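You operate a simulated robot arm through the tools that you are given. There is no shell and no other tool. Be economical: measure what you need, move in short steps, check, and stop when the job is done.

The job below is to be done with a simulated two-armed robot. You get a single attempt, and the scene is never put back.

JOB
Draw the reel's lead out and plug it into the purple socket.
Fine: socket strip off while plugging, on again after; set the hold slider to FREE for drawing, back to HOLD after. Where these are worked on the way, their far stop is far enough and under half their travel is too little: green switch of the socket strip.

Only the result counts: the job must be done as asked and must still hold three seconds after the hand-in. Knocking over, shifting, dropping, spilling or breaking anything else fails it.

ROBOT AND FRAMES
Two 6-joint arms with two-finger grippers on one trunk that stands fixed in place. Base frame: the origin is at the foot of the trunk, x ahead of it, y to its left, z up; the work surface is at about z = 0.86. Units: m, degrees, N and s.
The left shoulder is at [0.07, 0.148, 1.325], the right one opposite. With the tool pointing down near the work surface each hand reaches from about 0.3 to 0.6 m from the base axis, measured 20 degrees to its own side. Payload 2.69 kg a hand.
The tool frame of a hand sits at the grasp point between the pads (the TCP): z along the fingers, y along the line on which they close. The tips reach 0.02 m beyond it. The gripper opens to 0.1 m. The gripper's body begins 0.063 m behind the TCP.
Orientation is that of the tool frame in the base frame, as a unit quaternion [x, y, z, w]. With the fingers straight down and closing along the base's y, the tool's x points along the base's -x, its y along +y and its z along -z.

CONTROLS
- The arms move only by the tool apply_moves. It takes "left_motion", "right_motion" or both (then of equal length, played together; a hand with none holds still); each is a list of rows, each a list of 7 numbers: the closure, from 0 (fully open) to 1 (shut), then the shift along the base's x, y, z in m, then the turn, a rotation vector about the base's x, y, z in degrees. In form: [[gripper, dx, dy, dz, wx, wy, wz], ...]. A call has 1 to 20 rows; each row shifts and turns the commanded pose from where the row before left it. Each row takes 0.2 s and may step no farther than 0.05 m and 8.6 degrees from the row before; otherwise, or with a gripper value out of range, the whole call is refused. Where a pose cannot be reached the arm comes as near as it can. A force on the tool above 50 N (or 10 N above the force at the start of the call, whichever is more), or a blocked arm, ends the call early, and 0.2 s more pass. Each finger travels about 0.045 m/s and halts on what it meets, pressing with about 30 N; the grip force reading is that of the motor and also rises with nothing between the fingers. The clock runs only during rows and for 0.2 s after the last one: add rows that do not move to give the fingers time. It gives the time, the measured TCP pose, the force on the tool (base axes), the opening and the grip force at its end, in the units of the frame above (readings bear some noise), with the torque about the TCP (base axes, N m) and any sound that the robot's microphone picked up.
- Cameras (640 x 400 px; columns grow to the right, rows downward): "scene" is now at [0.1219, 0.0452, 1.5405]; the picture's right is [0.53, -0.85, 0.00], its down [-0.59, -0.37, -0.72] and it looks along [0.61, 0.38, -0.69] (base axes); focal length 314 px, centre (320, 200). "left" rides on the left gripper at [0.07, 0.019, -0.099] in its tool frame; the picture's right is [-0.26, 0.97, 0.00], its down [-0.75, -0.20, -0.63] and it looks along [-0.61, -0.16, 0.78] (tool axes); focal length 230 px, centre (320, 200). "right" rides on the right gripper at [0.07, -0.019, -0.099] in its tool frame; the picture's right is [0.26, 0.97, 0.00], its down [-0.75, 0.20, -0.63] and it looks along [-0.61, 0.16, 0.78] (tool axes); focal length 230 px, centre (320, 200). There is no depth. A picture from a camera that has moved, and an enlarged one, comes with that camera's place and axes in the base frame and with its lens.
- grab_frame(camera): a new picture of that camera. The clock stands still meanwhile.
- raise_lower(by): slides the trunk up (or, below 0, down) by that many m; the arms and the scene camera ride with it, the base frame stays. It gives what a move gives, with no picture.
- head_to(pan, tilt): turns the head with the scene camera to pan (to the left, within 86 degrees either way) and tilt (down, from -29 to 69), counted from straight ahead of the robot. It gives what a move gives.
- zoom(camera, box): a new picture of the part [left, top, right, bottom] of that camera's present view, enlarged. The clock stands still meanwhile.
- job_done(): hands the job in; it is judged then, once.

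Work in short steps. Places have to be worked out from the pictures, the camera data and where the tool is seen: move nearer, look again, correct. Check each grasp and each placing, and mend what went wrong. You have 120 turns and 78 pictures in all, those below and enlarged ones among them. Open the grippers and draw the arms clear of the work before you hand the job in, unless the task says otherwise; then end with one line.

The tools are called after "Request:" as name(argument=value, ...) on one line, values as JSON. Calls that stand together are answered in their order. apply_moves: Moves the arms, as the interface text tells. Its arguments: {"type":"object","properties":{"left_motion":{"type":"array","items":{"type":"array","items":{"type":"number"}}},"right_motion":{"type":"array","items":{"type":"array","items":{"type":"number"}}}},"required":[]} The other tools are called the same way: raise_lower (by) slides the trunk up or down; head_to (pan, tilt) turns the head that bears the scene camera; grab_frame (camera) takes a picture; zoom (camera, box) takes an enlarged picture of a part of a camera's view; job_done () hands the job in.

At the start:

```text
t: 0.0
left_tcp_pos: [0.2537, 0.283, 1.2577]
left_orientation: [0.0, 1.0, 0.0, 0.0]
left_wrist_force: [0.4, 1.0, 0.7]
left_ft_torque: [-0.01, 0.01, 0.0]
left_opening: 0.1001
left_finger_force: 0.0
right_tcp_pos: [0.5023, 0.0978, 1.2586]
right_orientation: [0.001, 1.0, 0.002, 0.001]
right_wrist_force: [-0.3, 0.3, -0.4]
right_ft_torque: [0.02, 0.04, 0.02]
right_opening: 0.1001
right_finger_force: 0.1
trunk travel left (down, up): [-0.883, 0.057]
head pan, tilt: [32.0, 43.7]
```

scene: 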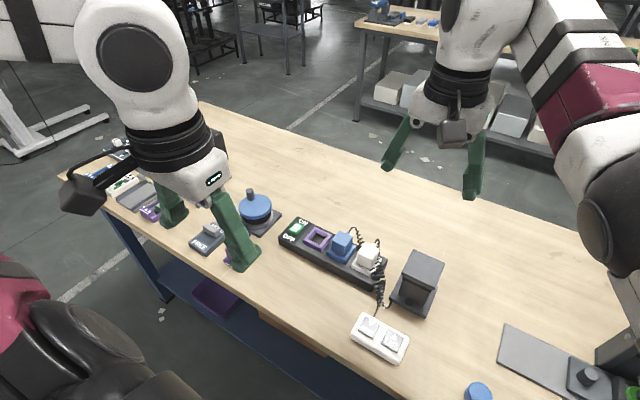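
right: 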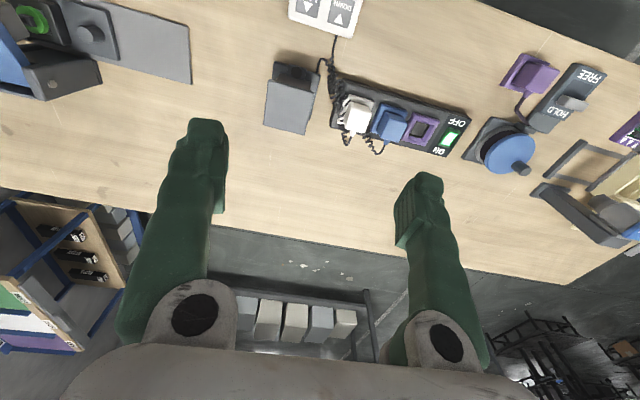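
left: 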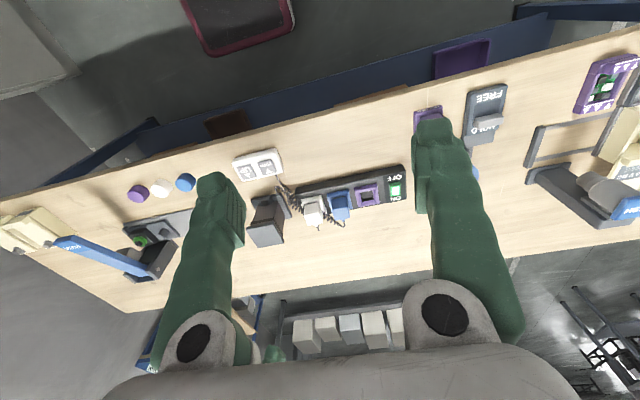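

The wrist views show the reel, its purple plug, the slider and the strip on the left half of the bench. I'll enlarge those areas first.

Request:
zoom(camera="right", box=[320, 40, 640, 240])

Request:
zoom(camera="scene", box=[80, 140, 400, 340])

```text
2.00 times, centred on (480, 140) of right
camera zoom: at [0.4318, 0.08, 1.3596], right [-0.26, 0.97, 0.0], down [0.75, 0.2, 0.63], along [0.61, 0.16, -0.78], focal length 460 px, centre (0, 320)
```

zoom: 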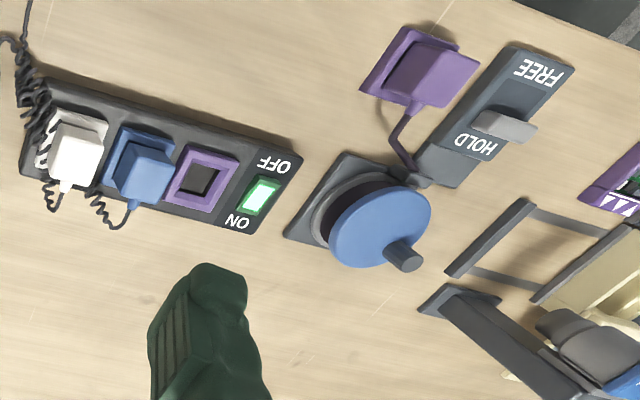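

```text
2.00 times, centred on (240, 240) of scene
camera zoom: at [0.1219, 0.0452, 1.5405], right [0.53, -0.85, 0.0], down [-0.59, -0.37, -0.72], along [0.61, 0.38, -0.69], focal length 629 px, centre (480, 120)
```

zoom: 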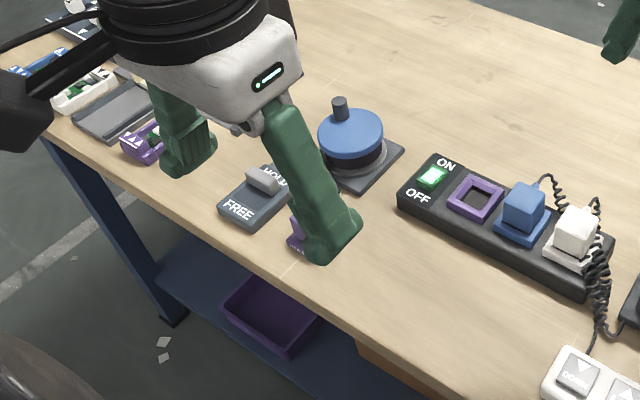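

I'll bring the left hand forward and lower so I can see the switch, socket, plug and slider up close.

Request:
apply_moves(left_motion=[[0, 0.023, 0.016, -0.02, 0, 0, 0], [0, 0.023, 0.016, -0.02, 0, 0, 0], [0, 0.023, 0.016, -0.02, 0, 0, 0], [0, 0.023, 0.016, -0.02, 0, 0, 0], [0, 0.023, 0.016, -0.02, 0, 0, 0], [0, 0.023, 0.016, -0.02, 0, 0, 0], [0, 0.023, 0.016, -0.02, 0, 0, 0], [0, 0.023, 0.016, -0.02, 0, 0, 0]])

Request:
grab_frame(camera="left")

Request:
grab_frame(camera="scene")

```text
t: 1.8
left_tcp_pos: [0.3283, 0.3716, 1.1244]
left_orientation: [-0.001, 1.0, 0.003, 0.001]
left_wrist_force: [-0.7, -0.3, 0.1]
left_ft_torque: [0.01, 0.04, 0.0]
left_opening: 0.1
left_finger_force: 0.0
left hand out of reach, approached as far as the arm can: row 4, 5, 6, 7, 8
right_tcp_pos: [0.5042, 0.0978, 1.2596]
right_orientation: [0.001, 1.0, 0.002, 0.0]
right_wrist_force: [-0.3, 0.1, 0.4]
right_ft_torque: [0.03, -0.01, 0.01]
right_opening: 0.1002
right_finger_force: 0.0
trunk travel left (down, up): [-0.883, 0.057]
head pan, tilt: [32.0, 43.7]
```

```text
72 pictures are left
camera left: at [0.2575, 0.3897, 1.2231], right [0.25, 0.97, 0.01], down [0.75, -0.2, 0.63], along [0.61, -0.16, -0.78], focal length 230 px, centre (320, 200)
```

left: 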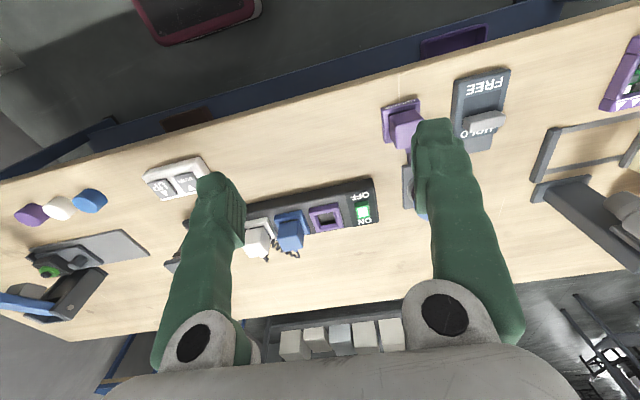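

```text
71 pictures are left
camera scene: at [0.1233, 0.0448, 1.5404], right [0.53, -0.85, 0.0], down [-0.59, -0.37, -0.72], along [0.61, 0.38, -0.69], focal length 314 px, centre (320, 200)
```

scene: 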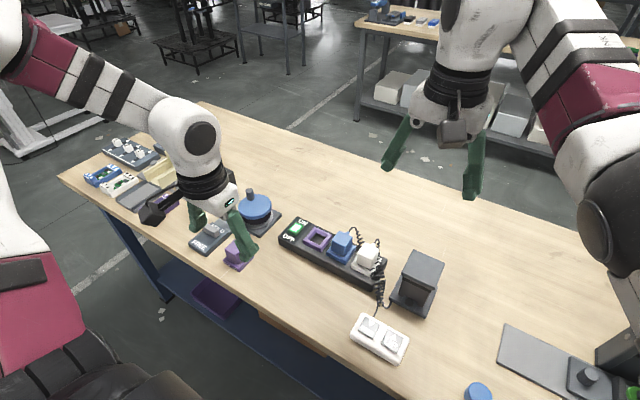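

The left arm stalled before its target, so I'll test whether going lower frees it.

Request:
apply_moves(left_motion=[[0, 0, 0, -0.03, 0, 0, 0], [0, 0, 0, -0.03, 0, 0, 0], [0, 0.02, 0, 0, 0, 0, 0], [0, 0.02, 0, 0, 0, 0, 0]])

```text
t: 2.8
left_tcp_pos: [0.3172, 0.3546, 1.0843]
left_orientation: [0.0, 1.0, 0.001, 0.001]
left_wrist_force: [0.4, 0.0, 0.8]
left_ft_torque: [-0.05, -0.03, -0.02]
left_opening: 0.0997
left_finger_force: 0.0
left hand out of reach, approached as far as the arm can: row 1, 2, 3, 4
right_tcp_pos: [0.5008, 0.0973, 1.2597]
right_orientation: [0.002, 1.0, 0.0, 0.0]
right_wrist_force: [-0.6, 0.3, -0.1]
right_ft_torque: [0.0, 0.03, -0.02]
right_opening: 0.1
right_finger_force: 0.0
trunk travel left (down, up): [-0.883, 0.057]
head pan, tilt: [32.0, 43.7]
```

The arm retreats as it goes lower, which looks more like a joint limit than simple reach. I'll look at the arm's posture.

Request:
head_to(pan=75, tilt=25)

Request:
grab_frame(camera="scene")

```text
t: 3.9
left_tcp_pos: [0.3174, 0.3563, 1.0835]
left_orientation: [0.001, 1.0, 0.001, 0.001]
left_wrist_force: [1.0, 0.3, 0.0]
left_ft_torque: [0.03, -0.02, 0.02]
left_opening: 0.1
left_finger_force: 0.1
right_tcp_pos: [0.5017, 0.0984, 1.2598]
right_orientation: [0.001, 1.0, 0.001, 0.0]
right_wrist_force: [0.5, 0.7, -0.5]
right_ft_torque: [0.0, 0.0, 0.0]
right_opening: 0.0998
right_finger_force: 0.0
trunk travel left (down, up): [-0.883, 0.057]
head pan, tilt: [75.0, 25.0]
```

```text
70 pictures are left
camera scene: at [0.0762, 0.0905, 1.5692], right [0.97, -0.26, 0.0], down [-0.11, -0.41, -0.91], along [0.24, 0.88, -0.42], focal length 314 px, centre (320, 200)
```

scene: 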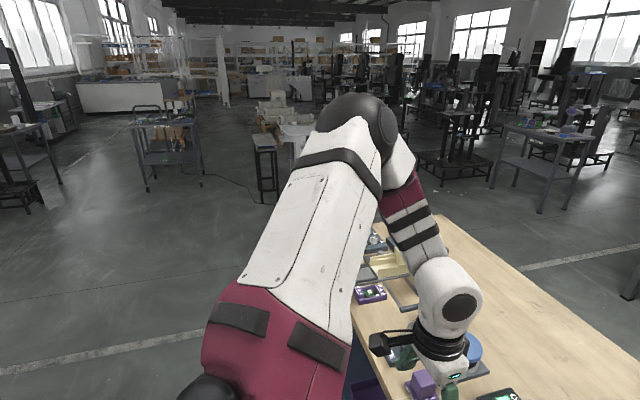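

The arm is well bent, so it isn't at full stretch. I'll check with still rows whether the commanded pose stays out at the far target.

Request:
apply_moves(left_motion=[[0, 0, 0, 0, 0, 0, 0], [0, 0, 0, 0.03, 0, 0, 0]])

```text
t: 4.5
left_tcp_pos: [0.3162, 0.3574, 1.1147]
left_orientation: [0.0, 1.0, -0.001, 0.001]
left_wrist_force: [-0.3, -0.3, 0.3]
left_ft_torque: [0.0, -0.02, 0.02]
left_opening: 0.0999
left_finger_force: 0.0
right_tcp_pos: [0.5014, 0.0974, 1.2602]
right_orientation: [0.001, 1.0, 0.001, 0.001]
right_wrist_force: [-0.2, 0.6, 1.0]
right_ft_torque: [-0.01, -0.04, 0.02]
right_opening: 0.1001
right_finger_force: 0.1
trunk travel left (down, up): [-0.883, 0.057]
head pan, tilt: [75.0, 25.0]
```

The commanded pose resets with each call. I'll raise the left hand, then lower the trunk so the work sits higher relative to the shoulder.

Request:
apply_moves(left_motion=[[0, 0, 0, 0.04, 0, 0, 0], [0, 0, 0, 0.04, 0, 0, 0], [0, 0, 0, 0.04, 0, 0, 0], [0, 0, 0, 0.03, 0, 0, 0], [0, 0.03, 0, 0, 0, 0, 0], [0, 0.03, 0, 0, 0, 0, 0], [0, 0.03, 0, 0, 0, 0, 0]])

Request:
raise_lower(by=-0.2)

```text
t: 6.1
left_tcp_pos: [0.3415, 0.3445, 1.2566]
left_orientation: [-0.001, 1.0, 0.001, 0.001]
left_wrist_force: [-0.2, 0.0, -0.1]
left_ft_torque: [0.02, -0.02, 0.0]
left_opening: 0.0998
left_finger_force: 0.1
left hand out of reach, approached as far as the arm can: row 5, 6, 7
right_tcp_pos: [0.5025, 0.0969, 1.2611]
right_orientation: [0.001, 1.0, 0.001, 0.0]
right_wrist_force: [0.5, -0.1, 0.5]
right_ft_torque: [0.0, -0.02, 0.01]
right_opening: 0.0996
right_finger_force: 0.1
trunk travel left (down, up): [-0.883, 0.057]
head pan, tilt: [75.0, 25.0]
```

```text
t: 8.3
left_tcp_pos: [0.3404, 0.3441, 1.0563]
left_orientation: [0.0, 1.0, 0.0, 0.001]
left_wrist_force: [-0.1, 0.1, 0.0]
left_ft_torque: [-0.03, 0.02, 0.01]
left_opening: 0.0999
left_finger_force: 0.1
right_tcp_pos: [0.5013, 0.0982, 1.0594]
right_orientation: [0.001, 1.0, 0.001, 0.0]
right_wrist_force: [0.6, 0.1, -0.7]
right_ft_torque: [-0.02, 0.01, 0.0]
right_opening: 0.0999
right_finger_force: 0.1
trunk travel left (down, up): [-0.683, 0.257]
head pan, tilt: [75.0, 25.0]
```

The limit stays about 0.34 m from the shoulder at any height. A wrist limit tied to yaw is likely, so I'll yaw the tool 40° and then try reaching forward.

Request:
apply_moves(left_motion=[[0, 0, 0, 0, 0, 0, 8], [0, 0, 0, 0, 0, 0, 8], [0, 0, 0, 0, 0, 0, 8], [0, 0, 0, 0, 0, 0, 8], [0, 0, 0, 0, 0, 0, 8], [0, 0.03, 0, 0, 0, 0, 0], [0, 0.03, 0, 0, 0, 0, 0], [0, 0.03, 0, 0, 0, 0, 0]])

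```text
t: 10.1
left_tcp_pos: [0.3947, 0.3691, 1.0562]
left_orientation: [-0.343, 0.939, 0.0, 0.001]
left_wrist_force: [0.0, 0.4, 0.7]
left_ft_torque: [-0.07, -0.02, -0.01]
left_opening: 0.1
left_finger_force: 0.1
left hand out of reach, approached as far as the arm can: row 7, 8
right_tcp_pos: [0.5012, 0.0987, 1.0608]
right_orientation: [0.001, 1.0, 0.001, 0.0]
right_wrist_force: [0.3, -0.3, -0.8]
right_ft_torque: [-0.02, 0.0, -0.03]
right_opening: 0.1
right_finger_force: 0.1
trunk travel left (down, up): [-0.683, 0.257]
head pan, tilt: [75.0, 25.0]
```

Yaw does extend the reach. I'll yaw 40° more and push forward again.

Request:
apply_moves(left_motion=[[0, 0, 0, 0, 0, 0, 8], [0, 0, 0, 0, 0, 0, 8], [0, 0, 0, 0, 0, 0, 8], [0, 0, 0, 0, 0, 0, 8], [0, 0, 0, 0, 0, 0, 8], [0, 0.03, 0, 0, 0, 0, 0], [0, 0.03, 0, 0, 0, 0, 0], [0, 0.03, 0, 0, 0, 0, 0], [0, 0.03, 0, 0, 0, 0, 0], [0, 0.03, 0, 0, 0, 0, 0]])

Request:
head_to(pan=35, tilt=40)

Request:
grab_frame(camera="left")

Request:
grab_frame(camera="scene")

```text
t: 12.3
left_tcp_pos: [0.4191, 0.4212, 1.0516]
left_orientation: [-0.643, 0.766, -0.001, 0.0]
left_wrist_force: [-0.9, 0.6, -0.6]
left_ft_torque: [0.01, 0.0, 0.02]
left_opening: 0.1
left_finger_force: 0.0
left hand out of reach, approached as far as the arm can: row 6, 7, 8, 9, 10
right_tcp_pos: [0.502, 0.0977, 1.0595]
right_orientation: [0.001, 1.0, 0.0, 0.0]
right_wrist_force: [0.1, -0.1, 0.3]
right_ft_torque: [0.02, 0.0, 0.02]
right_opening: 0.1
right_finger_force: 0.1
trunk travel left (down, up): [-0.683, 0.257]
head pan, tilt: [75.0, 25.0]
```

```text
t: 13.3
left_tcp_pos: [0.4197, 0.4208, 1.0524]
left_orientation: [-0.644, 0.765, 0.001, 0.0]
left_wrist_force: [-0.8, 1.1, -0.2]
left_ft_torque: [0.0, -0.03, 0.0]
left_opening: 0.1002
left_finger_force: 0.1
right_tcp_pos: [0.5026, 0.0979, 1.0598]
right_orientation: [0.0, 1.0, 0.001, 0.0]
right_wrist_force: [0.2, -0.1, 0.3]
right_ft_torque: [0.02, 0.01, -0.03]
right_opening: 0.1
right_finger_force: 0.0
trunk travel left (down, up): [-0.683, 0.257]
head pan, tilt: [35.0, 40.0]
```

```text
69 pictures are left
camera left: at [0.3887, 0.3551, 1.1498], right [-0.91, 0.42, 0.0], down [0.33, 0.7, 0.63], along [0.27, 0.57, -0.78], focal length 230 px, centre (320, 200)
```

left: 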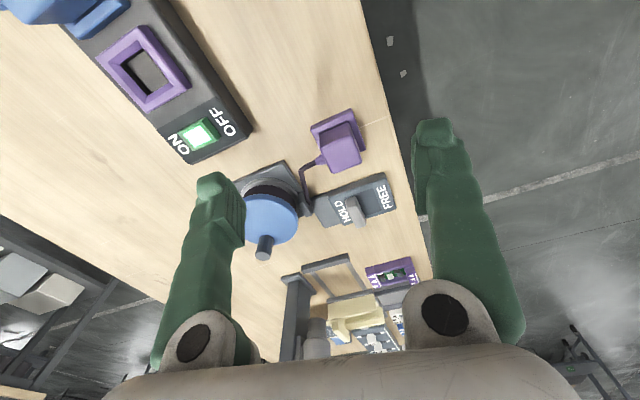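

```text
68 pictures are left
camera scene: at [0.1217, 0.0505, 1.346], right [0.57, -0.82, 0.0], down [-0.53, -0.37, -0.77], along [0.63, 0.44, -0.64], focal length 314 px, centre (320, 200)
```

scene: 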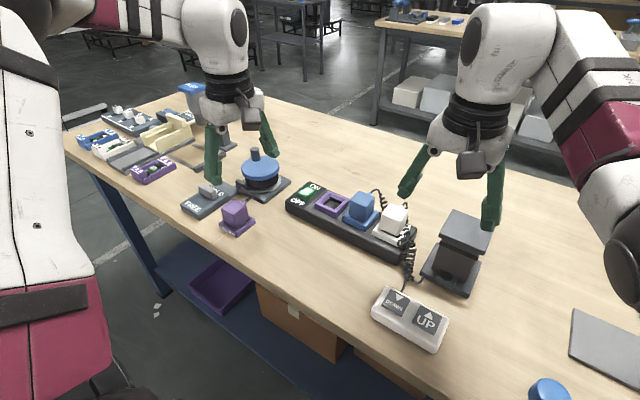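

Reach has grown to about 0.44 m from the shoulder. I'll yaw another 24° and push towards the strip.

Request:
apply_moves(left_motion=[[0, 0, 0, 0, 0, 0, 8], [0, 0, 0, 0, 0, 0, 8], [0, 0, 0, 0, 0, 0, 8], [0, 0.03, -0.01, 0, 0, 0, 0], [0, 0.03, -0.01, 0, 0, 0, 0], [0, 0.03, -0.01, 0, 0, 0, 0], [0, 0.03, -0.01, 0, 0, 0, 0], [0, 0.03, -0.01, 0, 0, 0, 0]])

```text
t: 15.1
left_tcp_pos: [0.4188, 0.4196, 1.0503]
left_orientation: [0.788, -0.615, -0.001, -0.001]
left_wrist_force: [-0.3, -0.5, -0.7]
left_ft_torque: [0.0, 0.01, 0.01]
left_opening: 0.1001
left_finger_force: 0.1
left hand out of reach, approached as far as the arm can: row 4, 5, 6, 7, 8
right_tcp_pos: [0.5016, 0.0976, 1.0593]
right_orientation: [0.0, 1.0, 0.001, 0.0]
right_wrist_force: [-0.7, -0.3, -0.1]
right_ft_torque: [0.0, -0.05, 0.0]
right_opening: 0.1
right_finger_force: 0.0
trunk travel left (down, up): [-0.683, 0.257]
head pan, tilt: [35.0, 40.0]
```

No gain this time. I'll test single-axis moves to find which direction is blocked.

Request:
apply_moves(left_motion=[[0, 0, -0.03, 0, 0, 0, 0], [0, 0, -0.03, 0, 0, 0, 0], [0, 0, -0.03, 0, 0, 0, 0]])

Request:
apply_moves(left_motion=[[0, 0.03, 0, 0, 0, 0, 0]])

Request:
apply_moves(left_motion=[[0, 0, 0, 0.03, 0, 0, 0], [0, 0, 0, 0.03, 0, 0, 0], [0, 0.03, 0, 0, 0, 0, 0]])

```text
t: 15.9
left_tcp_pos: [0.3838, 0.3503, 1.0516]
left_orientation: [0.788, -0.615, 0.001, 0.0]
left_wrist_force: [0.4, -0.5, 0.4]
left_ft_torque: [-0.01, -0.02, -0.01]
left_opening: 0.0998
left_finger_force: 0.0
left hand out of reach, approached as far as the arm can: row 1, 2, 3
right_tcp_pos: [0.503, 0.0973, 1.0613]
right_orientation: [0.001, 1.0, 0.001, 0.001]
right_wrist_force: [0.1, 1.0, -0.3]
right_ft_torque: [0.02, 0.01, -0.01]
right_opening: 0.0999
right_finger_force: 0.0
trunk travel left (down, up): [-0.683, 0.257]
head pan, tilt: [35.0, 40.0]
```

```text
t: 16.3
left_tcp_pos: [0.3914, 0.3655, 1.0485]
left_orientation: [0.789, -0.615, -0.001, 0.001]
left_wrist_force: [0.7, -0.7, 0.5]
left_ft_torque: [-0.01, 0.05, -0.02]
left_opening: 0.0999
left_finger_force: 0.2
left hand out of reach, approached as far as the arm can: row 1
right_tcp_pos: [0.5029, 0.099, 1.0596]
right_orientation: [0.001, 1.0, 0.0, 0.0]
right_wrist_force: [0.7, 0.3, 0.2]
right_ft_torque: [0.02, 0.01, 0.0]
right_opening: 0.0999
right_finger_force: 0.1
trunk travel left (down, up): [-0.683, 0.257]
head pan, tilt: [35.0, 40.0]
```

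```text
t: 17.1
left_tcp_pos: [0.3954, 0.3789, 1.1026]
left_orientation: [0.788, -0.615, 0.0, 0.0]
left_wrist_force: [-0.3, -0.6, 0.1]
left_ft_torque: [-0.02, 0.01, 0.0]
left_opening: 0.0998
left_finger_force: 0.0
left hand out of reach, approached as far as the arm can: row 2, 3
right_tcp_pos: [0.5028, 0.0976, 1.059]
right_orientation: [0.0, 1.0, 0.001, 0.0]
right_wrist_force: [-0.3, -0.3, 0.0]
right_ft_torque: [-0.01, 0.0, -0.01]
right_opening: 0.1
right_finger_force: 0.1
trunk travel left (down, up): [-0.683, 0.257]
head pan, tilt: [35.0, 40.0]
```

The blocked points lie on a straight vertical wall about 0.2 m from the right arm. The left arm may be avoiding the right one, so I'll draw the right hand away and retry.

Request:
apply_moves(right_motion=[[0, -0.01, -0.04, 0.02, 0, 0, 0], [0, -0.01, -0.04, 0.02, 0, 0, 0], [0, -0.01, -0.04, 0.02, 0, 0, 0], [0, -0.01, -0.04, 0.02, 0, 0, 0], [0, -0.02, -0.04, 0.02, 0, 0, 0], [0, -0.02, -0.04, 0, 0, 0, 0], [0, -0.02, -0.04, 0, 0, 0, 0], [0, -0.02, -0.04, 0, 0, 0, 0]])

Request:
apply_moves(left_motion=[[0, 0.03, 0, 0, 0, 0, 0], [0, 0.03, 0, 0, 0, 0, 0], [0, 0.03, 0, 0, 0, 0, 0]])

```text
t: 18.9
left_tcp_pos: [0.3936, 0.3783, 1.1049]
left_orientation: [0.789, -0.615, -0.001, -0.001]
left_wrist_force: [-0.7, -0.6, -0.8]
left_ft_torque: [0.02, 0.01, 0.01]
left_opening: 0.0999
left_finger_force: 0.1
right_tcp_pos: [0.5355, -0.0295, 1.1622]
right_orientation: [-0.001, 1.0, 0.001, 0.002]
right_wrist_force: [0.3, -0.7, -0.6]
right_ft_torque: [0.03, -0.03, 0.0]
right_opening: 0.1
right_finger_force: 0.1
right hand out of reach, approached as far as the arm can: row 1, 2, 3, 4, 5, 6, 7, 8
trunk travel left (down, up): [-0.683, 0.257]
head pan, tilt: [35.0, 40.0]
```

```text
t: 19.7
left_tcp_pos: [0.4109, 0.4114, 1.091]
left_orientation: [0.788, -0.615, -0.001, 0.001]
left_wrist_force: [0.4, -0.2, 0.6]
left_ft_torque: [0.0, -0.02, -0.03]
left_opening: 0.0998
left_finger_force: 0.0
left hand out of reach, approached as far as the arm can: row 1, 2, 3
right_tcp_pos: [0.536, -0.0288, 1.1618]
right_orientation: [0.0, 1.0, 0.001, 0.002]
right_wrist_force: [-0.6, 0.1, -0.3]
right_ft_torque: [-0.03, -0.03, 0.03]
right_opening: 0.1001
right_finger_force: 0.1
trunk travel left (down, up): [-0.683, 0.257]
head pan, tilt: [35.0, 40.0]
```

The left limit didn't change, and the right arm hits odd limits too. I'll take a picture with the head less tilted to see the posture of both arms.

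Request:
head_to(pan=20, tilt=15)

Request:
grab_frame(camera="scene")

```text
t: 20.6
left_tcp_pos: [0.4104, 0.4103, 1.092]
left_orientation: [0.789, -0.615, 0.001, -0.001]
left_wrist_force: [-0.2, 0.2, -0.8]
left_ft_torque: [-0.02, -0.02, 0.0]
left_opening: 0.0999
left_finger_force: 0.0
right_tcp_pos: [0.5362, -0.0291, 1.162]
right_orientation: [-0.001, 1.0, 0.001, 0.002]
right_wrist_force: [-1.6, -0.9, -0.2]
right_ft_torque: [0.01, 0.01, 0.01]
right_opening: 0.1002
right_finger_force: 0.2
trunk travel left (down, up): [-0.683, 0.257]
head pan, tilt: [20.0, 15.0]
```

```text
67 pictures are left
camera scene: at [0.1398, 0.0334, 1.3854], right [0.34, -0.94, 0.0], down [-0.24, -0.09, -0.97], along [0.91, 0.33, -0.26], focal length 314 px, centre (320, 200)
```

scene: 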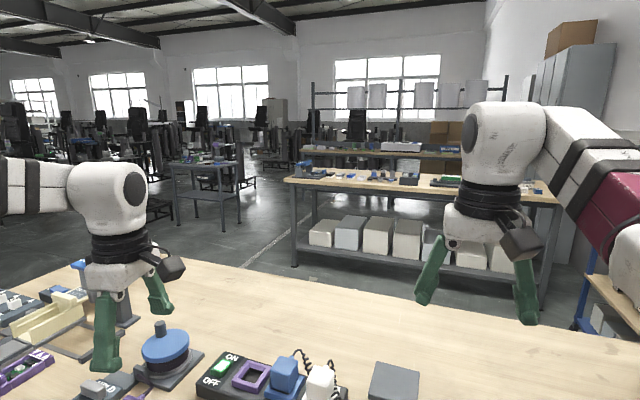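

Both forearms come in from outside. I'll look at each elbow to see why the two arms are limited differently.

Request:
head_to(pan=-60, tilt=25)

Request:
grab_frame(camera="scene")

Request:
head_to(pan=60, tilt=25)

Request:
grab_frame(camera="scene")

```text
t: 22.2
left_tcp_pos: [0.4118, 0.41, 1.0905]
left_orientation: [0.788, -0.615, 0.0, 0.0]
left_wrist_force: [-0.8, -0.8, -0.4]
left_ft_torque: [0.0, -0.01, 0.03]
left_opening: 0.1003
left_finger_force: 0.1
right_tcp_pos: [0.5356, -0.0294, 1.1611]
right_orientation: [0.001, 1.0, 0.001, 0.001]
right_wrist_force: [0.4, -0.8, 0.0]
right_ft_torque: [0.02, 0.03, 0.0]
right_opening: 0.1003
right_finger_force: 0.0
trunk travel left (down, up): [-0.683, 0.257]
head pan, tilt: [-60.0, 25.0]
```

```text
66 pictures are left
camera scene: at [0.0983, -0.0782, 1.3693], right [-0.87, -0.5, 0.0], down [-0.21, 0.37, -0.91], along [0.45, -0.78, -0.42], focal length 314 px, centre (320, 200)
```

scene: 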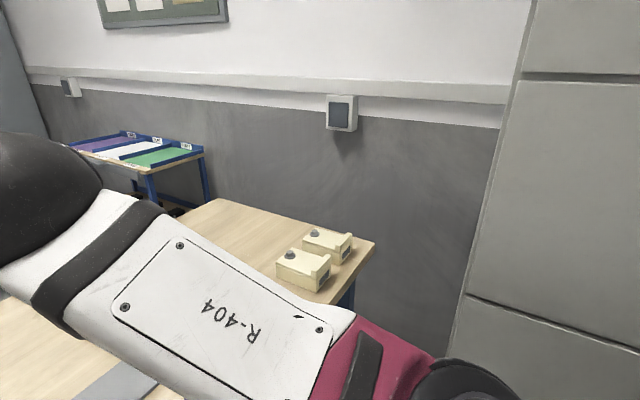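

```text
t: 24.2
left_tcp_pos: [0.4117, 0.4102, 1.0924]
left_orientation: [0.788, -0.615, 0.0, 0.0]
left_wrist_force: [0.4, 0.4, 0.0]
left_ft_torque: [0.0, -0.01, -0.01]
left_opening: 0.0999
left_finger_force: 0.0
right_tcp_pos: [0.5364, -0.0299, 1.1605]
right_orientation: [0.0, 1.0, 0.001, 0.002]
right_wrist_force: [0.3, 0.4, 0.0]
right_ft_torque: [-0.01, 0.0, 0.03]
right_opening: 0.0997
right_finger_force: 0.0
trunk travel left (down, up): [-0.683, 0.257]
head pan, tilt: [60.0, 25.0]
```

```text
65 pictures are left
camera scene: at [0.0983, 0.0813, 1.3693], right [0.87, -0.5, 0.0], down [-0.21, -0.37, -0.91], along [0.45, 0.78, -0.42], focal length 314 px, centre (320, 200)
```

scene: 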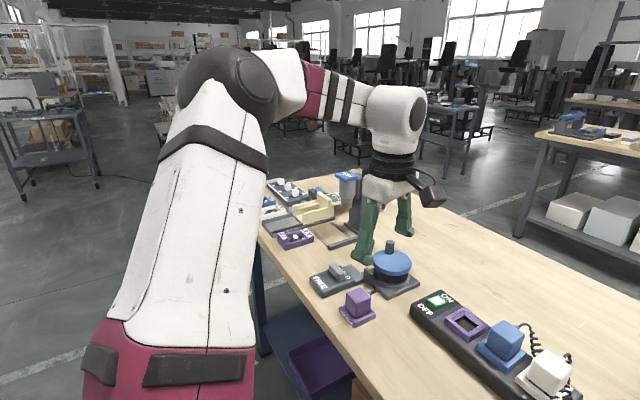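

The wall doesn't depend on yaw between 40° and 104°. I'll turn the tool through about 180° in case that changes the limit, then push forward.

Request:
apply_moves(left_motion=[[0, 0, 0, 0, 0, 0, 8.5], [0, 0, 0, 0, 0, 0, 8.5], [0, 0, 0, 0, 0, 0, 8.5], [0, 0, 0, 0, 0, 0, 8.5], [0, 0, 0, 0, 0, 0, 8.5], [0, 0, 0, 0, 0, 0, 8.5], [0, 0, 0, 0, 0, 0, 8.5], [0, 0, 0, 0, 0, 0, 8.5], [0, 0, 0, 0, 0, 0, 8.5], [0, 0.02, 0, 0, 0, 0, 0], [0, 0.02, 0, 0, 0, 0, 0]])

Request:
apply_moves(right_motion=[[0, 0, 0, 0, 0, 0, -8.5], [0, 0, 0, 0, 0, 0, -8.5], [0, 0, 0, 0, 0, 0, -8.5], [0, 0, 0, 0, 0, 0, -8.5], [0, 0, 0, 0, 0, 0, -8.5], [0, 0, -0.03, 0, 0, 0, 0], [0, 0, -0.03, 0, 0, 0, 0]])

```text
t: 26.6
left_tcp_pos: [0.4173, 0.4211, 1.0874]
left_orientation: [1.0, 0.006, -0.001, 0.001]
left_wrist_force: [0.1, 0.5, 0.3]
left_ft_torque: [0.0, 0.02, -0.02]
left_opening: 0.0996
left_finger_force: 0.1
left hand out of reach, approached as far as the arm can: row 10, 11
right_tcp_pos: [0.535, -0.0291, 1.1612]
right_orientation: [0.0, 1.0, 0.001, 0.001]
right_wrist_force: [0.1, -0.1, 0.4]
right_ft_torque: [-0.01, 0.02, 0.02]
right_opening: 0.1001
right_finger_force: 0.1
trunk travel left (down, up): [-0.683, 0.257]
head pan, tilt: [60.0, 25.0]
```

```text
t: 28.2
left_tcp_pos: [0.4174, 0.4203, 1.088]
left_orientation: [1.0, 0.005, 0.001, 0.001]
left_wrist_force: [0.8, 0.3, -0.8]
left_ft_torque: [0.01, -0.02, 0.0]
left_opening: 0.1002
left_finger_force: 0.0
right_tcp_pos: [0.5479, -0.0661, 1.1655]
right_orientation: [0.362, 0.932, 0.003, 0.005]
right_wrist_force: [-0.7, -0.5, -0.5]
right_ft_torque: [-0.02, 0.0, 0.06]
right_opening: 0.0999
right_finger_force: 0.2
right hand out of reach, approached as far as the arm can: row 6, 7
trunk travel left (down, up): [-0.683, 0.257]
head pan, tilt: [60.0, 25.0]
```

Yaw is free on the left, so the limit comes from the other joints. I'll tilt the fingers forward by about 32° and push across the wall.

Request:
apply_moves(left_motion=[[0, 0, 0, 0, -3.6, -7.1, 0], [0, 0, 0, 0, -3.6, -7.1, 0], [0, 0, 0, 0, -3.6, -7.1, 0], [0, 0, 0, 0, -3.6, -7.1, 0], [0, 0.027, -0.014, 0, 0, 0, 0], [0, 0.027, -0.014, 0, 0, 0, 0], [0, 0.027, -0.014, 0, 0, 0, 0], [0, 0.027, -0.014, 0, 0, 0, 0]])

```text
t: 30.0
left_tcp_pos: [0.5188, 0.3622, 1.0904]
left_orientation: [0.962, 0.004, 0.244, 0.124]
left_wrist_force: [0.1, -0.2, -0.7]
left_ft_torque: [0.02, -0.02, 0.05]
left_opening: 0.1
left_finger_force: 0.1
left hand out of reach, approached as far as the arm can: row 4, 8
right_tcp_pos: [0.548, -0.0659, 1.1644]
right_orientation: [0.362, 0.932, 0.004, 0.005]
right_wrist_force: [-0.4, -0.5, 0.8]
right_ft_torque: [0.01, 0.01, 0.0]
right_opening: 0.0999
right_finger_force: 0.0
trunk travel left (down, up): [-0.683, 0.257]
head pan, tilt: [60.0, 25.0]
```

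The tilt let it across the wall. I'll move a bit further over the strip and then try to untilt.

Request:
apply_moves(left_motion=[[0, 0.025, 0, 0, 0, 0, 0], [0, 0.025, 0, 0, 0, 0, 0], [0, 0, 0, 0, 3.6, 7.1, 0], [0, 0, 0, 0, 3.6, 7.1, 0], [0, 0, 0, 0, 3.6, 7.1, 0], [0, 0, 0, 0, 3.6, 7.1, 0]])

Request:
head_to(pan=35, tilt=35)

Request:
grab_frame(camera="scene")

```text
t: 31.4
left_tcp_pos: [0.4124, 0.4105, 1.0778]
left_orientation: [1.0, 0.006, -0.002, 0.0]
left_wrist_force: [-0.5, -1.2, -0.5]
left_ft_torque: [0.02, 0.01, 0.0]
left_opening: 0.0999
left_finger_force: 0.1
left hand out of reach, approached as far as the arm can: row 1, 2, 3, 4, 5, 6
right_tcp_pos: [0.5469, -0.0642, 1.1643]
right_orientation: [0.361, 0.932, 0.002, 0.006]
right_wrist_force: [0.7, 0.4, -0.2]
right_ft_torque: [-0.01, -0.01, 0.0]
right_opening: 0.0999
right_finger_force: 0.0
trunk travel left (down, up): [-0.683, 0.257]
head pan, tilt: [60.0, 25.0]
```

```text
t: 32.2
left_tcp_pos: [0.4133, 0.4104, 1.0779]
left_orientation: [1.0, 0.005, 0.0, 0.001]
left_wrist_force: [-0.2, 0.0, -0.5]
left_ft_torque: [0.0, -0.01, -0.02]
left_opening: 0.1001
left_finger_force: 0.0
right_tcp_pos: [0.5481, -0.0643, 1.1639]
right_orientation: [0.362, 0.932, 0.002, 0.005]
right_wrist_force: [0.5, 0.3, -0.1]
right_ft_torque: [-0.01, -0.02, 0.0]
right_opening: 0.1002
right_finger_force: 0.0
trunk travel left (down, up): [-0.683, 0.257]
head pan, tilt: [35.0, 35.0]
```

```text
64 pictures are left
camera scene: at [0.1243, 0.0521, 1.3535], right [0.57, -0.82, 0.0], down [-0.47, -0.33, -0.82], along [0.67, 0.47, -0.57], focal length 314 px, centre (320, 200)
```

scene: 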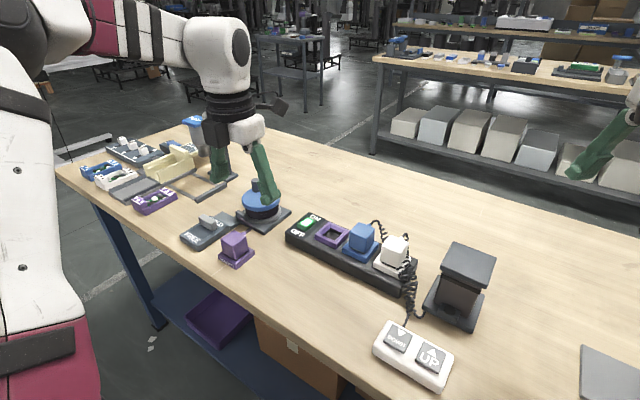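

My reading of the arm: it works like a SCARA around a wall that vanishes when the wrist is level with the shoulder, about 0.2 m above the TCP. I'll raise the trunk 0.1, drop the hand to that level in small steps and push outward.

Request:
raise_lower(by=0.1)

Request:
apply_moves(left_motion=[[0, 0, 0, -0.04, 0, 0, 0], [0, 0, 0, -0.04, 0, 0, 0], [0, 0, 0, -0.04, 0, 0, 0], [0, 0.02, -0.01, -0.01, 0, 0, 0], [0, 0.02, -0.01, -0.01, 0, 0, 0], [0, 0.02, -0.01, -0.01, 0, 0, 0]])

```text
t: 33.6
left_tcp_pos: [0.4134, 0.4116, 1.1783]
left_orientation: [1.0, 0.005, 0.001, 0.0]
left_wrist_force: [-0.3, -0.9, 0.0]
left_ft_torque: [0.02, -0.02, -0.04]
left_opening: 0.1002
left_finger_force: 0.0
right_tcp_pos: [0.5486, -0.063, 1.2646]
right_orientation: [0.362, 0.932, 0.003, 0.005]
right_wrist_force: [-0.5, -0.4, 0.5]
right_ft_torque: [-0.02, 0.02, 0.02]
right_opening: 0.1001
right_finger_force: 0.0
trunk travel left (down, up): [-0.783, 0.157]
head pan, tilt: [35.0, 35.0]
```

```text
t: 35.0
left_tcp_pos: [0.4035, 0.4129, 1.0458]
left_orientation: [1.0, 0.006, 0.001, 0.001]
left_wrist_force: [0.5, 0.5, 0.6]
left_ft_torque: [-0.01, 0.0, 0.01]
left_opening: 0.0998
left_finger_force: 0.0
left hand out of reach, approached as far as the arm can: row 3, 4, 5, 6
right_tcp_pos: [0.5473, -0.0647, 1.2645]
right_orientation: [0.362, 0.932, 0.003, 0.005]
right_wrist_force: [0.2, -0.5, -0.2]
right_ft_torque: [0.03, 0.01, -0.01]
right_opening: 0.0999
right_finger_force: 0.0
trunk travel left (down, up): [-0.783, 0.157]
head pan, tilt: [35.0, 35.0]
```

Going lower made it slightly worse. I'll test the other way, raising the hand well up relative to the shoulder while pushing out.

Request:
apply_moves(left_motion=[[0, 0, 0, 0.04, 0, 0, 0], [0, 0, 0, 0.04, 0, 0, 0], [0, 0, 0, 0.04, 0, 0, 0], [0, 0, 0, 0.04, 0, 0, 0], [0, 0, 0, 0.04, 0, 0, 0], [0, 0, 0, 0.04, 0, 0, 0], [0, 0.02, -0.01, 0, 0, 0, 0], [0, 0.02, -0.01, 0, 0, 0, 0], [0, 0.02, -0.01, 0, 0, 0, 0]])

Request:
apply_moves(left_motion=[[0, 0, 0, 0.04, 0, 0, 0], [0, 0, 0, 0.04, 0, 0, 0], [0, 0, 0, 0.04, 0, 0, 0], [0, 0.02, -0.01, 0, 0, 0, 0], [0, 0.02, -0.01, 0, 0, 0, 0], [0, 0.02, -0.01, 0, 0, 0, 0]])

Request:
grab_frame(camera="scene")

```text
t: 37.0
left_tcp_pos: [0.3924, 0.4108, 1.2627]
left_orientation: [1.0, 0.005, 0.001, 0.0]
left_wrist_force: [-0.6, -0.2, -0.3]
left_ft_torque: [0.0, 0.02, 0.01]
left_opening: 0.1004
left_finger_force: 0.1
left hand out of reach, approached as far as the arm can: row 5, 6, 7, 8, 9
right_tcp_pos: [0.5483, -0.0641, 1.2641]
right_orientation: [0.362, 0.932, 0.003, 0.005]
right_wrist_force: [0.4, -0.3, 0.3]
right_ft_torque: [0.02, 0.02, -0.04]
right_opening: 0.1003
right_finger_force: 0.1
trunk travel left (down, up): [-0.783, 0.157]
head pan, tilt: [35.0, 35.0]
```

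```text
t: 38.4
left_tcp_pos: [0.3633, 0.4151, 1.3226]
left_orientation: [1.0, 0.005, 0.001, 0.002]
left_wrist_force: [-0.4, -0.1, -0.3]
left_ft_torque: [0.02, -0.02, -0.03]
left_opening: 0.1002
left_finger_force: 0.2
left hand out of reach, approached as far as the arm can: row 1, 2, 3, 4, 5, 6
right_tcp_pos: [0.5479, -0.0648, 1.2643]
right_orientation: [0.361, 0.933, 0.004, 0.005]
right_wrist_force: [0.0, -0.4, 0.7]
right_ft_torque: [-0.02, -0.03, -0.01]
right_opening: 0.0999
right_finger_force: 0.0
trunk travel left (down, up): [-0.783, 0.157]
head pan, tilt: [35.0, 35.0]
```

```text
63 pictures are left
camera scene: at [0.1241, 0.0521, 1.4535], right [0.57, -0.82, 0.0], down [-0.47, -0.33, -0.82], along [0.67, 0.47, -0.57], focal length 314 px, centre (320, 200)
```

scene: 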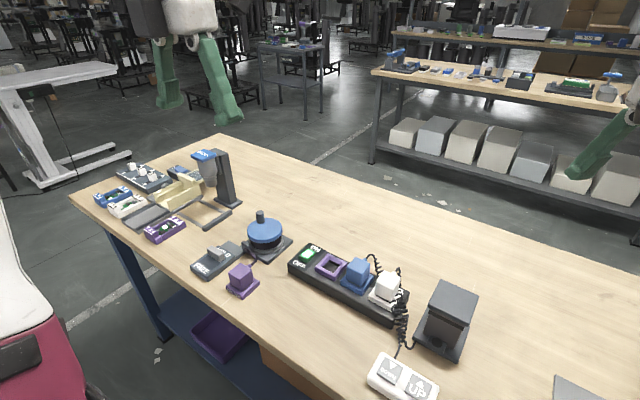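

The wall seems to limit only the wrist-centre position. The stated working range is along 20° with the trunk high, so I'll put the trunk back up and route the hand inward and down to see if that opens the normal range.

Request:
apply_moves(left_motion=[[0, -0.01, -0.03, -0.03, 0, 0, 0], [0, -0.02, -0.03, -0.03, 0, 0, 0], [0, -0.02, -0.03, -0.03, 0, 0, 0], [0, -0.02, -0.03, -0.03, 0, 0, 0], [0, -0.02, -0.03, -0.03, 0, 0, 0], [0, 0, -0.03, -0.02, 0, 0, 0], [0, 0, -0.03, -0.02, 0, 0, 0], [0, 0, -0.03, -0.02, 0, 0, 0], [0, 0, -0.03, -0.02, 0, 0, 0]])

Request:
raise_lower(by=0.1)

```text
t: 40.4
left_tcp_pos: [0.2362, 0.2344, 1.1107]
left_orientation: [1.0, 0.004, -0.001, 0.001]
left_wrist_force: [0.4, 0.7, -0.1]
left_ft_torque: [0.02, 0.03, 0.01]
left_opening: 0.0997
left_finger_force: 0.1
left hand out of reach, approached as far as the arm can: row 6, 7, 8, 9
right_tcp_pos: [0.5482, -0.0664, 1.2648]
right_orientation: [0.361, 0.933, 0.004, 0.005]
right_wrist_force: [-0.3, -0.4, -1.0]
right_ft_torque: [0.01, -0.03, 0.0]
right_opening: 0.1
right_finger_force: 0.3
trunk travel left (down, up): [-0.783, 0.157]
head pan, tilt: [35.0, 35.0]
```

```text
t: 41.7
left_tcp_pos: [0.2367, 0.2338, 1.2115]
left_orientation: [1.0, 0.005, 0.0, 0.002]
left_wrist_force: [0.0, -0.1, 0.4]
left_ft_torque: [-0.03, 0.0, 0.02]
left_opening: 0.1
left_finger_force: 0.0
right_tcp_pos: [0.5485, -0.0651, 1.3643]
right_orientation: [0.361, 0.933, 0.003, 0.005]
right_wrist_force: [-0.6, -0.2, -0.1]
right_ft_torque: [0.0, 0.0, 0.01]
right_opening: 0.1001
right_finger_force: 0.0
trunk travel left (down, up): [-0.883, 0.057]
head pan, tilt: [35.0, 35.0]
```

Blocked at y≈0.23 as well. I'll go straight down from here and then forward.

Request:
apply_moves(left_motion=[[0, 0, 0, -0.03, 0, 0, 0], [0, 0, 0, -0.03, 0, 0, 0], [0, 0, 0, -0.03, 0, 0, 0], [0, 0, 0, -0.03, 0, 0, 0], [0, 0, 0, -0.03, 0, 0, 0]])

Request:
apply_moves(left_motion=[[0, 0.02, 0, 0, 0, 0, 0], [0, 0.02, 0, 0, 0, 0, 0], [0, 0.02, 0, 0, 0, 0, 0]])

Request:
head_to(pan=70, tilt=40)

Request:
grab_frame(camera="scene")

```text
t: 42.9
left_tcp_pos: [0.2242, 0.2905, 1.0939]
left_orientation: [1.0, 0.005, -0.001, 0.004]
left_wrist_force: [-0.2, 0.6, -0.7]
left_ft_torque: [-0.02, 0.01, 0.0]
left_opening: 0.1
left_finger_force: 0.0
left hand out of reach, approached as far as the arm can: row 1, 2, 3, 4, 5
right_tcp_pos: [0.5486, -0.063, 1.3637]
right_orientation: [0.362, 0.932, 0.004, 0.005]
right_wrist_force: [0.2, -0.4, 0.7]
right_ft_torque: [-0.02, -0.01, 0.01]
right_opening: 0.1002
right_finger_force: 0.0
trunk travel left (down, up): [-0.883, 0.057]
head pan, tilt: [35.0, 35.0]
```

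```text
t: 43.7
left_tcp_pos: [0.28, 0.3027, 1.101]
left_orientation: [1.0, 0.004, 0.0, 0.004]
left_wrist_force: [0.2, -0.1, -0.1]
left_ft_torque: [-0.01, -0.02, 0.0]
left_opening: 0.1003
left_finger_force: 0.2
left hand out of reach, approached as far as the arm can: row 1, 2, 3
right_tcp_pos: [0.548, -0.0636, 1.3656]
right_orientation: [0.361, 0.932, 0.002, 0.006]
right_wrist_force: [-0.5, -0.8, -0.7]
right_ft_torque: [0.03, 0.0, -0.01]
right_opening: 0.0997
right_finger_force: 0.3
trunk travel left (down, up): [-0.883, 0.057]
head pan, tilt: [35.0, 35.0]
```

```text
t: 44.7
left_tcp_pos: [0.2794, 0.3014, 1.102]
left_orientation: [1.0, 0.004, 0.0, 0.004]
left_wrist_force: [-0.4, -0.5, -0.5]
left_ft_torque: [-0.02, -0.01, 0.01]
left_opening: 0.0999
left_finger_force: 0.0
right_tcp_pos: [0.5481, -0.0645, 1.3646]
right_orientation: [0.362, 0.932, 0.003, 0.005]
right_wrist_force: [0.1, -0.4, -0.3]
right_ft_torque: [0.0, 0.01, 0.01]
right_opening: 0.0997
right_finger_force: 0.1
trunk travel left (down, up): [-0.883, 0.057]
head pan, tilt: [70.0, 40.0]
```

```text
62 pictures are left
camera scene: at [0.0812, 0.0812, 1.546], right [0.94, -0.34, 0.0], down [-0.22, -0.6, -0.77], along [0.26, 0.72, -0.64], focal length 314 px, centre (320, 200)
```

scene: 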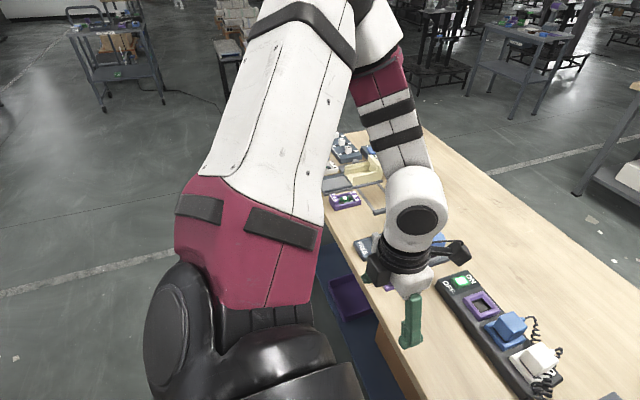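

The posture is clear now: the elbow is high and the forearm is offset inward. To learn whether the limit is a pan-joint stop, I'll test how far the right arm can swing outward.

Request:
apply_moves(right_motion=[[0, 0, 0, -0.04, 0, 0, 0], [0, 0, 0, -0.04, 0, 0, 0], [0, 0, 0, -0.04, 0, 0, 0], [0, 0, -0.03, 0, 0, 0, 0], [0, 0, -0.03, 0, 0, 0, 0], [0, 0, -0.03, 0, 0, 0, 0], [0, 0, -0.03, 0, 0, 0, 0]])

Request:
apply_moves(right_motion=[[0, -0.02, 0, -0.02, 0, 0, 0], [0, -0.02, 0, -0.02, 0, 0, 0], [0, -0.02, 0, -0.02, 0, 0, 0], [0, -0.02, 0, -0.02, 0, 0, 0], [0, -0.02, 0, -0.02, 0, 0, 0], [0, -0.02, 0, -0.02, 0, 0, 0]])

```text
t: 46.3
left_tcp_pos: [0.2789, 0.3, 1.1024]
left_orientation: [1.0, 0.005, 0.0, 0.003]
left_wrist_force: [0.3, -0.8, -0.6]
left_ft_torque: [-0.01, 0.03, -0.01]
left_opening: 0.1
left_finger_force: 0.0
right_tcp_pos: [0.6027, -0.1725, 1.2619]
right_orientation: [0.361, 0.932, 0.003, 0.006]
right_wrist_force: [0.1, -0.6, -0.2]
right_ft_torque: [0.03, 0.01, -0.02]
right_opening: 0.0998
right_finger_force: 0.1
right hand out of reach, approached as far as the arm can: row 1, 2, 3, 4, 5, 6
trunk travel left (down, up): [-0.883, 0.057]
head pan, tilt: [70.0, 40.0]
```

```text
t: 47.7
left_tcp_pos: [0.2786, 0.302, 1.1018]
left_orientation: [1.0, 0.005, 0.0, 0.003]
left_wrist_force: [0.1, 0.2, 0.1]
left_ft_torque: [-0.03, -0.02, -0.02]
left_opening: 0.0999
left_finger_force: 0.0
right_tcp_pos: [0.6166, -0.1616, 1.1564]
right_orientation: [0.362, 0.932, 0.002, 0.004]
right_wrist_force: [0.0, -0.6, -0.4]
right_ft_torque: [0.01, -0.01, 0.0]
right_opening: 0.1003
right_finger_force: 0.3
right hand out of reach, approached as far as the arm can: row 1, 2, 3, 4, 5, 6
trunk travel left (down, up): [-0.883, 0.057]
head pan, tilt: [70.0, 40.0]
```

The readings aren't enough to identify the joint geometry. I'll turn the right hand so its camera looks back at the left arm and shows its true shape.

Request:
apply_moves(right_motion=[[0, 0, 0, 0.02, 0, 0, 8.5], [0, 0, 0, 0.02, 0, 0, 8.5], [0, 0, 0, 0.02, 0, 0, 8.5], [0, 0, 0, 0.02, 0, 0, 8.5], [0, 0, 0, 0.02, 0, 0, 8.5], [0, 0, 0, 0, 0, 0, 8.5], [0, 0, 0, 0, 0, 0, 8.5], [0, 0, 0, 0, 0, 0, 8.5], [0, 0, 0, 0, 0, 0, 8.5], [0, 0, 0, 0, 0, 0, 8.5], [0, 0, 0, 0, 0, 0, 8.5], [0, 0, 0, 0, 0, 0, 8.5], [0, 0, 0, 0, 0, 0, 8.5], [0, 0, 0, 0, 0, 0, 8.5], [0, 0, 0, 0, 0, 0, 8.5], [0, 0, 0, 0, 0, 0, 8.5], [0, 0, 0, 0, 0, 0, 8.5], [0, 0, 0, 0, 0, 0, 8.5], [0, 0, 0, 0, 0, 0, 8.5], [0, 0, 0, 0, 0, 0, 8.5]])

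Request:
apply_moves(right_motion=[[0, 0, 0, 0, 4.85, 6.97, 0], [0, 0, 0, 0, 4.85, 6.97, 0], [0, 0, 0, 0, 4.85, 6.97, 0], [0, 0, 0, 0, 4.85, 6.97, 0], [0, 0, 0, 0, 4.85, 6.97, 0]])

Request:
grab_frame(camera="right")

```text
t: 51.9
left_tcp_pos: [0.2793, 0.3008, 1.1015]
left_orientation: [1.0, 0.005, 0.0, 0.003]
left_wrist_force: [-0.1, -0.3, 0.1]
left_ft_torque: [-0.03, -0.02, 0.01]
left_opening: 0.1
left_finger_force: 0.1
right_tcp_pos: [0.5978, -0.1565, 1.2475]
right_orientation: [0.027, 1.0, 0.006, 0.012]
right_wrist_force: [0.0, -0.6, 0.0]
right_ft_torque: [0.0, -0.03, -0.03]
right_opening: 0.1
right_finger_force: 0.0
right hand out of reach, approached as far as the arm can: row 3, 4, 5, 6, 7, 8, 9, 10, 11, 12, 13, 14, 15, 16, 17, 18, 19, 20
trunk travel left (down, up): [-0.883, 0.057]
head pan, tilt: [70.0, 40.0]
```

```text
t: 53.1
left_tcp_pos: [0.2787, 0.3018, 1.102]
left_orientation: [1.0, 0.005, 0.0, 0.003]
left_wrist_force: [0.1, -0.5, 0.2]
left_ft_torque: [0.04, 0.0, 0.02]
left_opening: 0.1001
left_finger_force: 0.0
right_tcp_pos: [0.5494, -0.122, 1.2185]
right_orientation: [0.043, 0.975, 0.142, -0.163]
right_wrist_force: [-0.2, 0.5, 0.5]
right_ft_torque: [-0.03, 0.0, -0.01]
right_opening: 0.1003
right_finger_force: 0.1
right hand out of reach, approached as far as the arm can: row 1, 2, 3, 4, 5
trunk travel left (down, up): [-0.883, 0.057]
head pan, tilt: [70.0, 40.0]
```

```text
61 pictures are left
camera right: at [0.5107, -0.1659, 1.3272], right [-0.12, 0.93, 0.34], down [0.93, -0.02, 0.38], along [0.36, 0.36, -0.86], focal length 230 px, centre (320, 200)
```

right: 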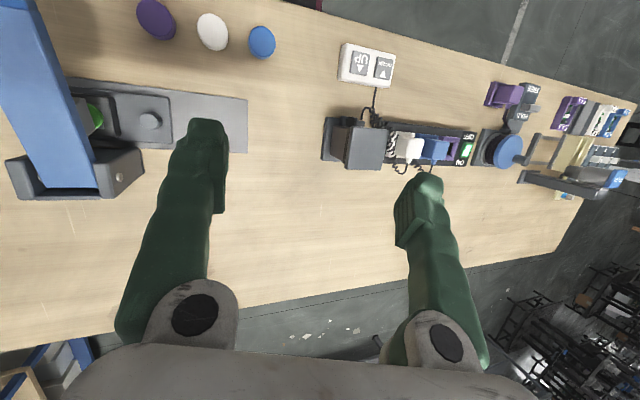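

The right hand sits at a roll-joint limit near yaw 0, which explains its odd walls. For the left arm I'll slide outward along its wall to see whether it curves and can be passed further out.

Request:
apply_moves(left_motion=[[0, 0, 0, 0.04, 0, 0, 0], [0, 0, 0, 0.04, 0, 0, 0], [0, 0, 0, 0.04, 0, 0, 0], [0, 0, 0, 0.03, 0, 0, 0], [0, 0.03, 0.03, 0, 0, 0, 0], [0, 0.03, 0.03, 0, 0, 0, 0], [0, 0.03, 0.03, 0, 0, 0, 0], [0, 0.03, 0.03, 0, 0, 0, 0], [0, 0.03, 0.03, 0, 0, 0, 0], [0, 0.03, 0.03, 0, 0, 0, 0], [0, 0.03, 0.03, 0, 0, 0, 0], [0, 0.03, 0.03, 0, 0, 0, 0]])

Request:
apply_moves(left_motion=[[0, 0.03, 0.02, 0, 0, 0, 0], [0, 0.03, 0.02, 0, 0, 0, 0], [0, 0.03, 0.02, 0, 0, 0, 0], [0, 0.03, 0.02, 0, 0, 0, 0]])

```text
t: 55.7
left_tcp_pos: [0.438, 0.534, 1.2434]
left_orientation: [1.0, 0.006, 0.0, 0.002]
left_wrist_force: [0.0, 0.4, 0.9]
left_ft_torque: [-0.02, -0.01, 0.0]
left_opening: 0.0999
left_finger_force: 0.1
left hand out of reach, approached as far as the arm can: row 10, 11, 12
right_tcp_pos: [0.5491, -0.1214, 1.2181]
right_orientation: [0.044, 0.976, 0.141, -0.161]
right_wrist_force: [0.1, 0.7, 0.5]
right_ft_torque: [-0.01, 0.0, -0.01]
right_opening: 0.0999
right_finger_force: 0.1
trunk travel left (down, up): [-0.883, 0.057]
head pan, tilt: [70.0, 40.0]
```

```text
t: 56.7
left_tcp_pos: [0.4393, 0.5346, 1.246]
left_orientation: [1.0, 0.005, 0.001, 0.002]
left_wrist_force: [0.5, 0.1, -0.2]
left_ft_torque: [0.01, 0.0, 0.02]
left_opening: 0.0998
left_finger_force: 0.1
left hand out of reach, approached as far as the arm can: row 1, 2, 3, 4
right_tcp_pos: [0.5483, -0.1219, 1.2183]
right_orientation: [0.044, 0.975, 0.142, -0.162]
right_wrist_force: [0.0, -0.2, -0.1]
right_ft_torque: [0.0, -0.01, 0.0]
right_opening: 0.1
right_finger_force: 0.0
trunk travel left (down, up): [-0.883, 0.057]
head pan, tilt: [70.0, 40.0]
```

Sliding outward shows W confined to a sphere about a fixed point. To see the joint posture properly I'll roll the right hand the free way round (about −210°) and tilt its camera up at the robot.

Request:
apply_moves(right_motion=[[0, 0, 0, 0, 0, 0, -8.5], [0, 0, 0, 0, 0, 0, -8.5], [0, 0, 0, 0, 0, 0, -8.5], [0, 0, 0, 0, 0, 0, -8.5], [0, 0, 0, 0, 0, 0, -8.5], [0, 0, 0, 0, 0, 0, -8.5], [0, 0, 0, 0, 0, 0, -8.5], [0, 0, 0, 0, 0, 0, -8.5], [0, 0, 0, 0, 0, 0, -8.5], [0, 0, 0, 0, 0, 0, -8.5], [0, 0, 0, 0, 0, 0, -8.5], [0, 0, 0, 0, 0, 0, -8.5], [0, 0, 0, 0, 0, 0, -8.5], [0, 0, 0, 0, 0, 0, -8.5], [0, 0, 0, 0, 0, 0, -8.5], [0, 0, 0, 0, 0, 0, -8.5], [0, 0, 0, 0, 0, 0, -8.5], [0, 0, 0, 0, 0, 0, -8.5], [0, 0, 0, 0, 0, 0, -8.5], [0, 0, 0, 0, 0, 0, -8.5]])

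Request:
apply_moves(right_motion=[[0, 0, 0, 0, 0, 0, -8.5], [0, 0, 0, 0, 0, 0, -8.5], [0, 0, 0, 0, 0, 0, -8.5], [0, 0, 0, 0, 0, 0, -8.5], [0, 0, 0, 0, 0, 8.5, 0], [0, 0, 0, 0, 0, 8.5, 0], [0, 0, 0, 0, 0, 8.5, 0], [0, 0, 0, 0, 0, 8.5, 0], [0, 0, 0, 0, 0, 8.5, 0]])

Request:
grab_frame(camera="right")

```text
t: 60.9
left_tcp_pos: [0.4388, 0.5337, 1.2464]
left_orientation: [1.0, 0.005, 0.001, 0.002]
left_wrist_force: [0.4, -0.1, 1.1]
left_ft_torque: [0.02, 0.0, 0.01]
left_opening: 0.0999
left_finger_force: 0.0
right_tcp_pos: [0.6077, -0.261, 1.2147]
right_orientation: [0.977, 0.045, 0.181, 0.105]
right_wrist_force: [0.0, -0.2, -0.2]
right_ft_torque: [0.02, 0.0, 0.0]
right_opening: 0.0999
right_finger_force: 0.1
right hand out of reach, approached as far as the arm can: row 1, 2, 3, 13, 14, 15, 16, 17, 18, 19, 20
trunk travel left (down, up): [-0.883, 0.057]
head pan, tilt: [70.0, 40.0]
```

```text
t: 62.9
left_tcp_pos: [0.4378, 0.5324, 1.2468]
left_orientation: [1.0, 0.004, 0.001, 0.002]
left_wrist_force: [-0.2, -0.9, -0.1]
left_ft_torque: [0.02, -0.05, 0.01]
left_opening: 0.1001
left_finger_force: 0.1
right_tcp_pos: [0.3732, -0.5675, 1.0448]
right_orientation: [0.942, -0.167, -0.19, 0.219]
right_wrist_force: [-0.4, 0.4, -0.6]
right_ft_torque: [0.03, 0.01, -0.01]
right_opening: 0.1001
right_finger_force: 0.0
right hand out of reach, approached as far as the arm can: row 1, 2, 3, 4, 5, 6, 7, 8, 9
trunk travel left (down, up): [-0.883, 0.057]
head pan, tilt: [70.0, 40.0]
```

```text
60 pictures are left
camera right: at [0.4795, -0.5439, 1.099], right [0.0, -0.92, 0.39], down [-0.43, 0.35, 0.83], along [-0.9, -0.17, -0.39], focal length 230 px, centre (320, 200)
```

right: 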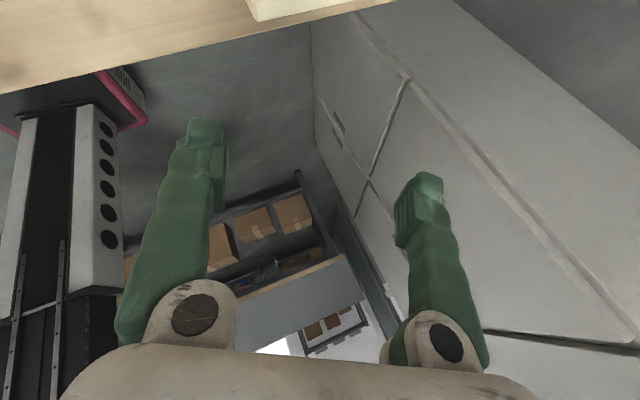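

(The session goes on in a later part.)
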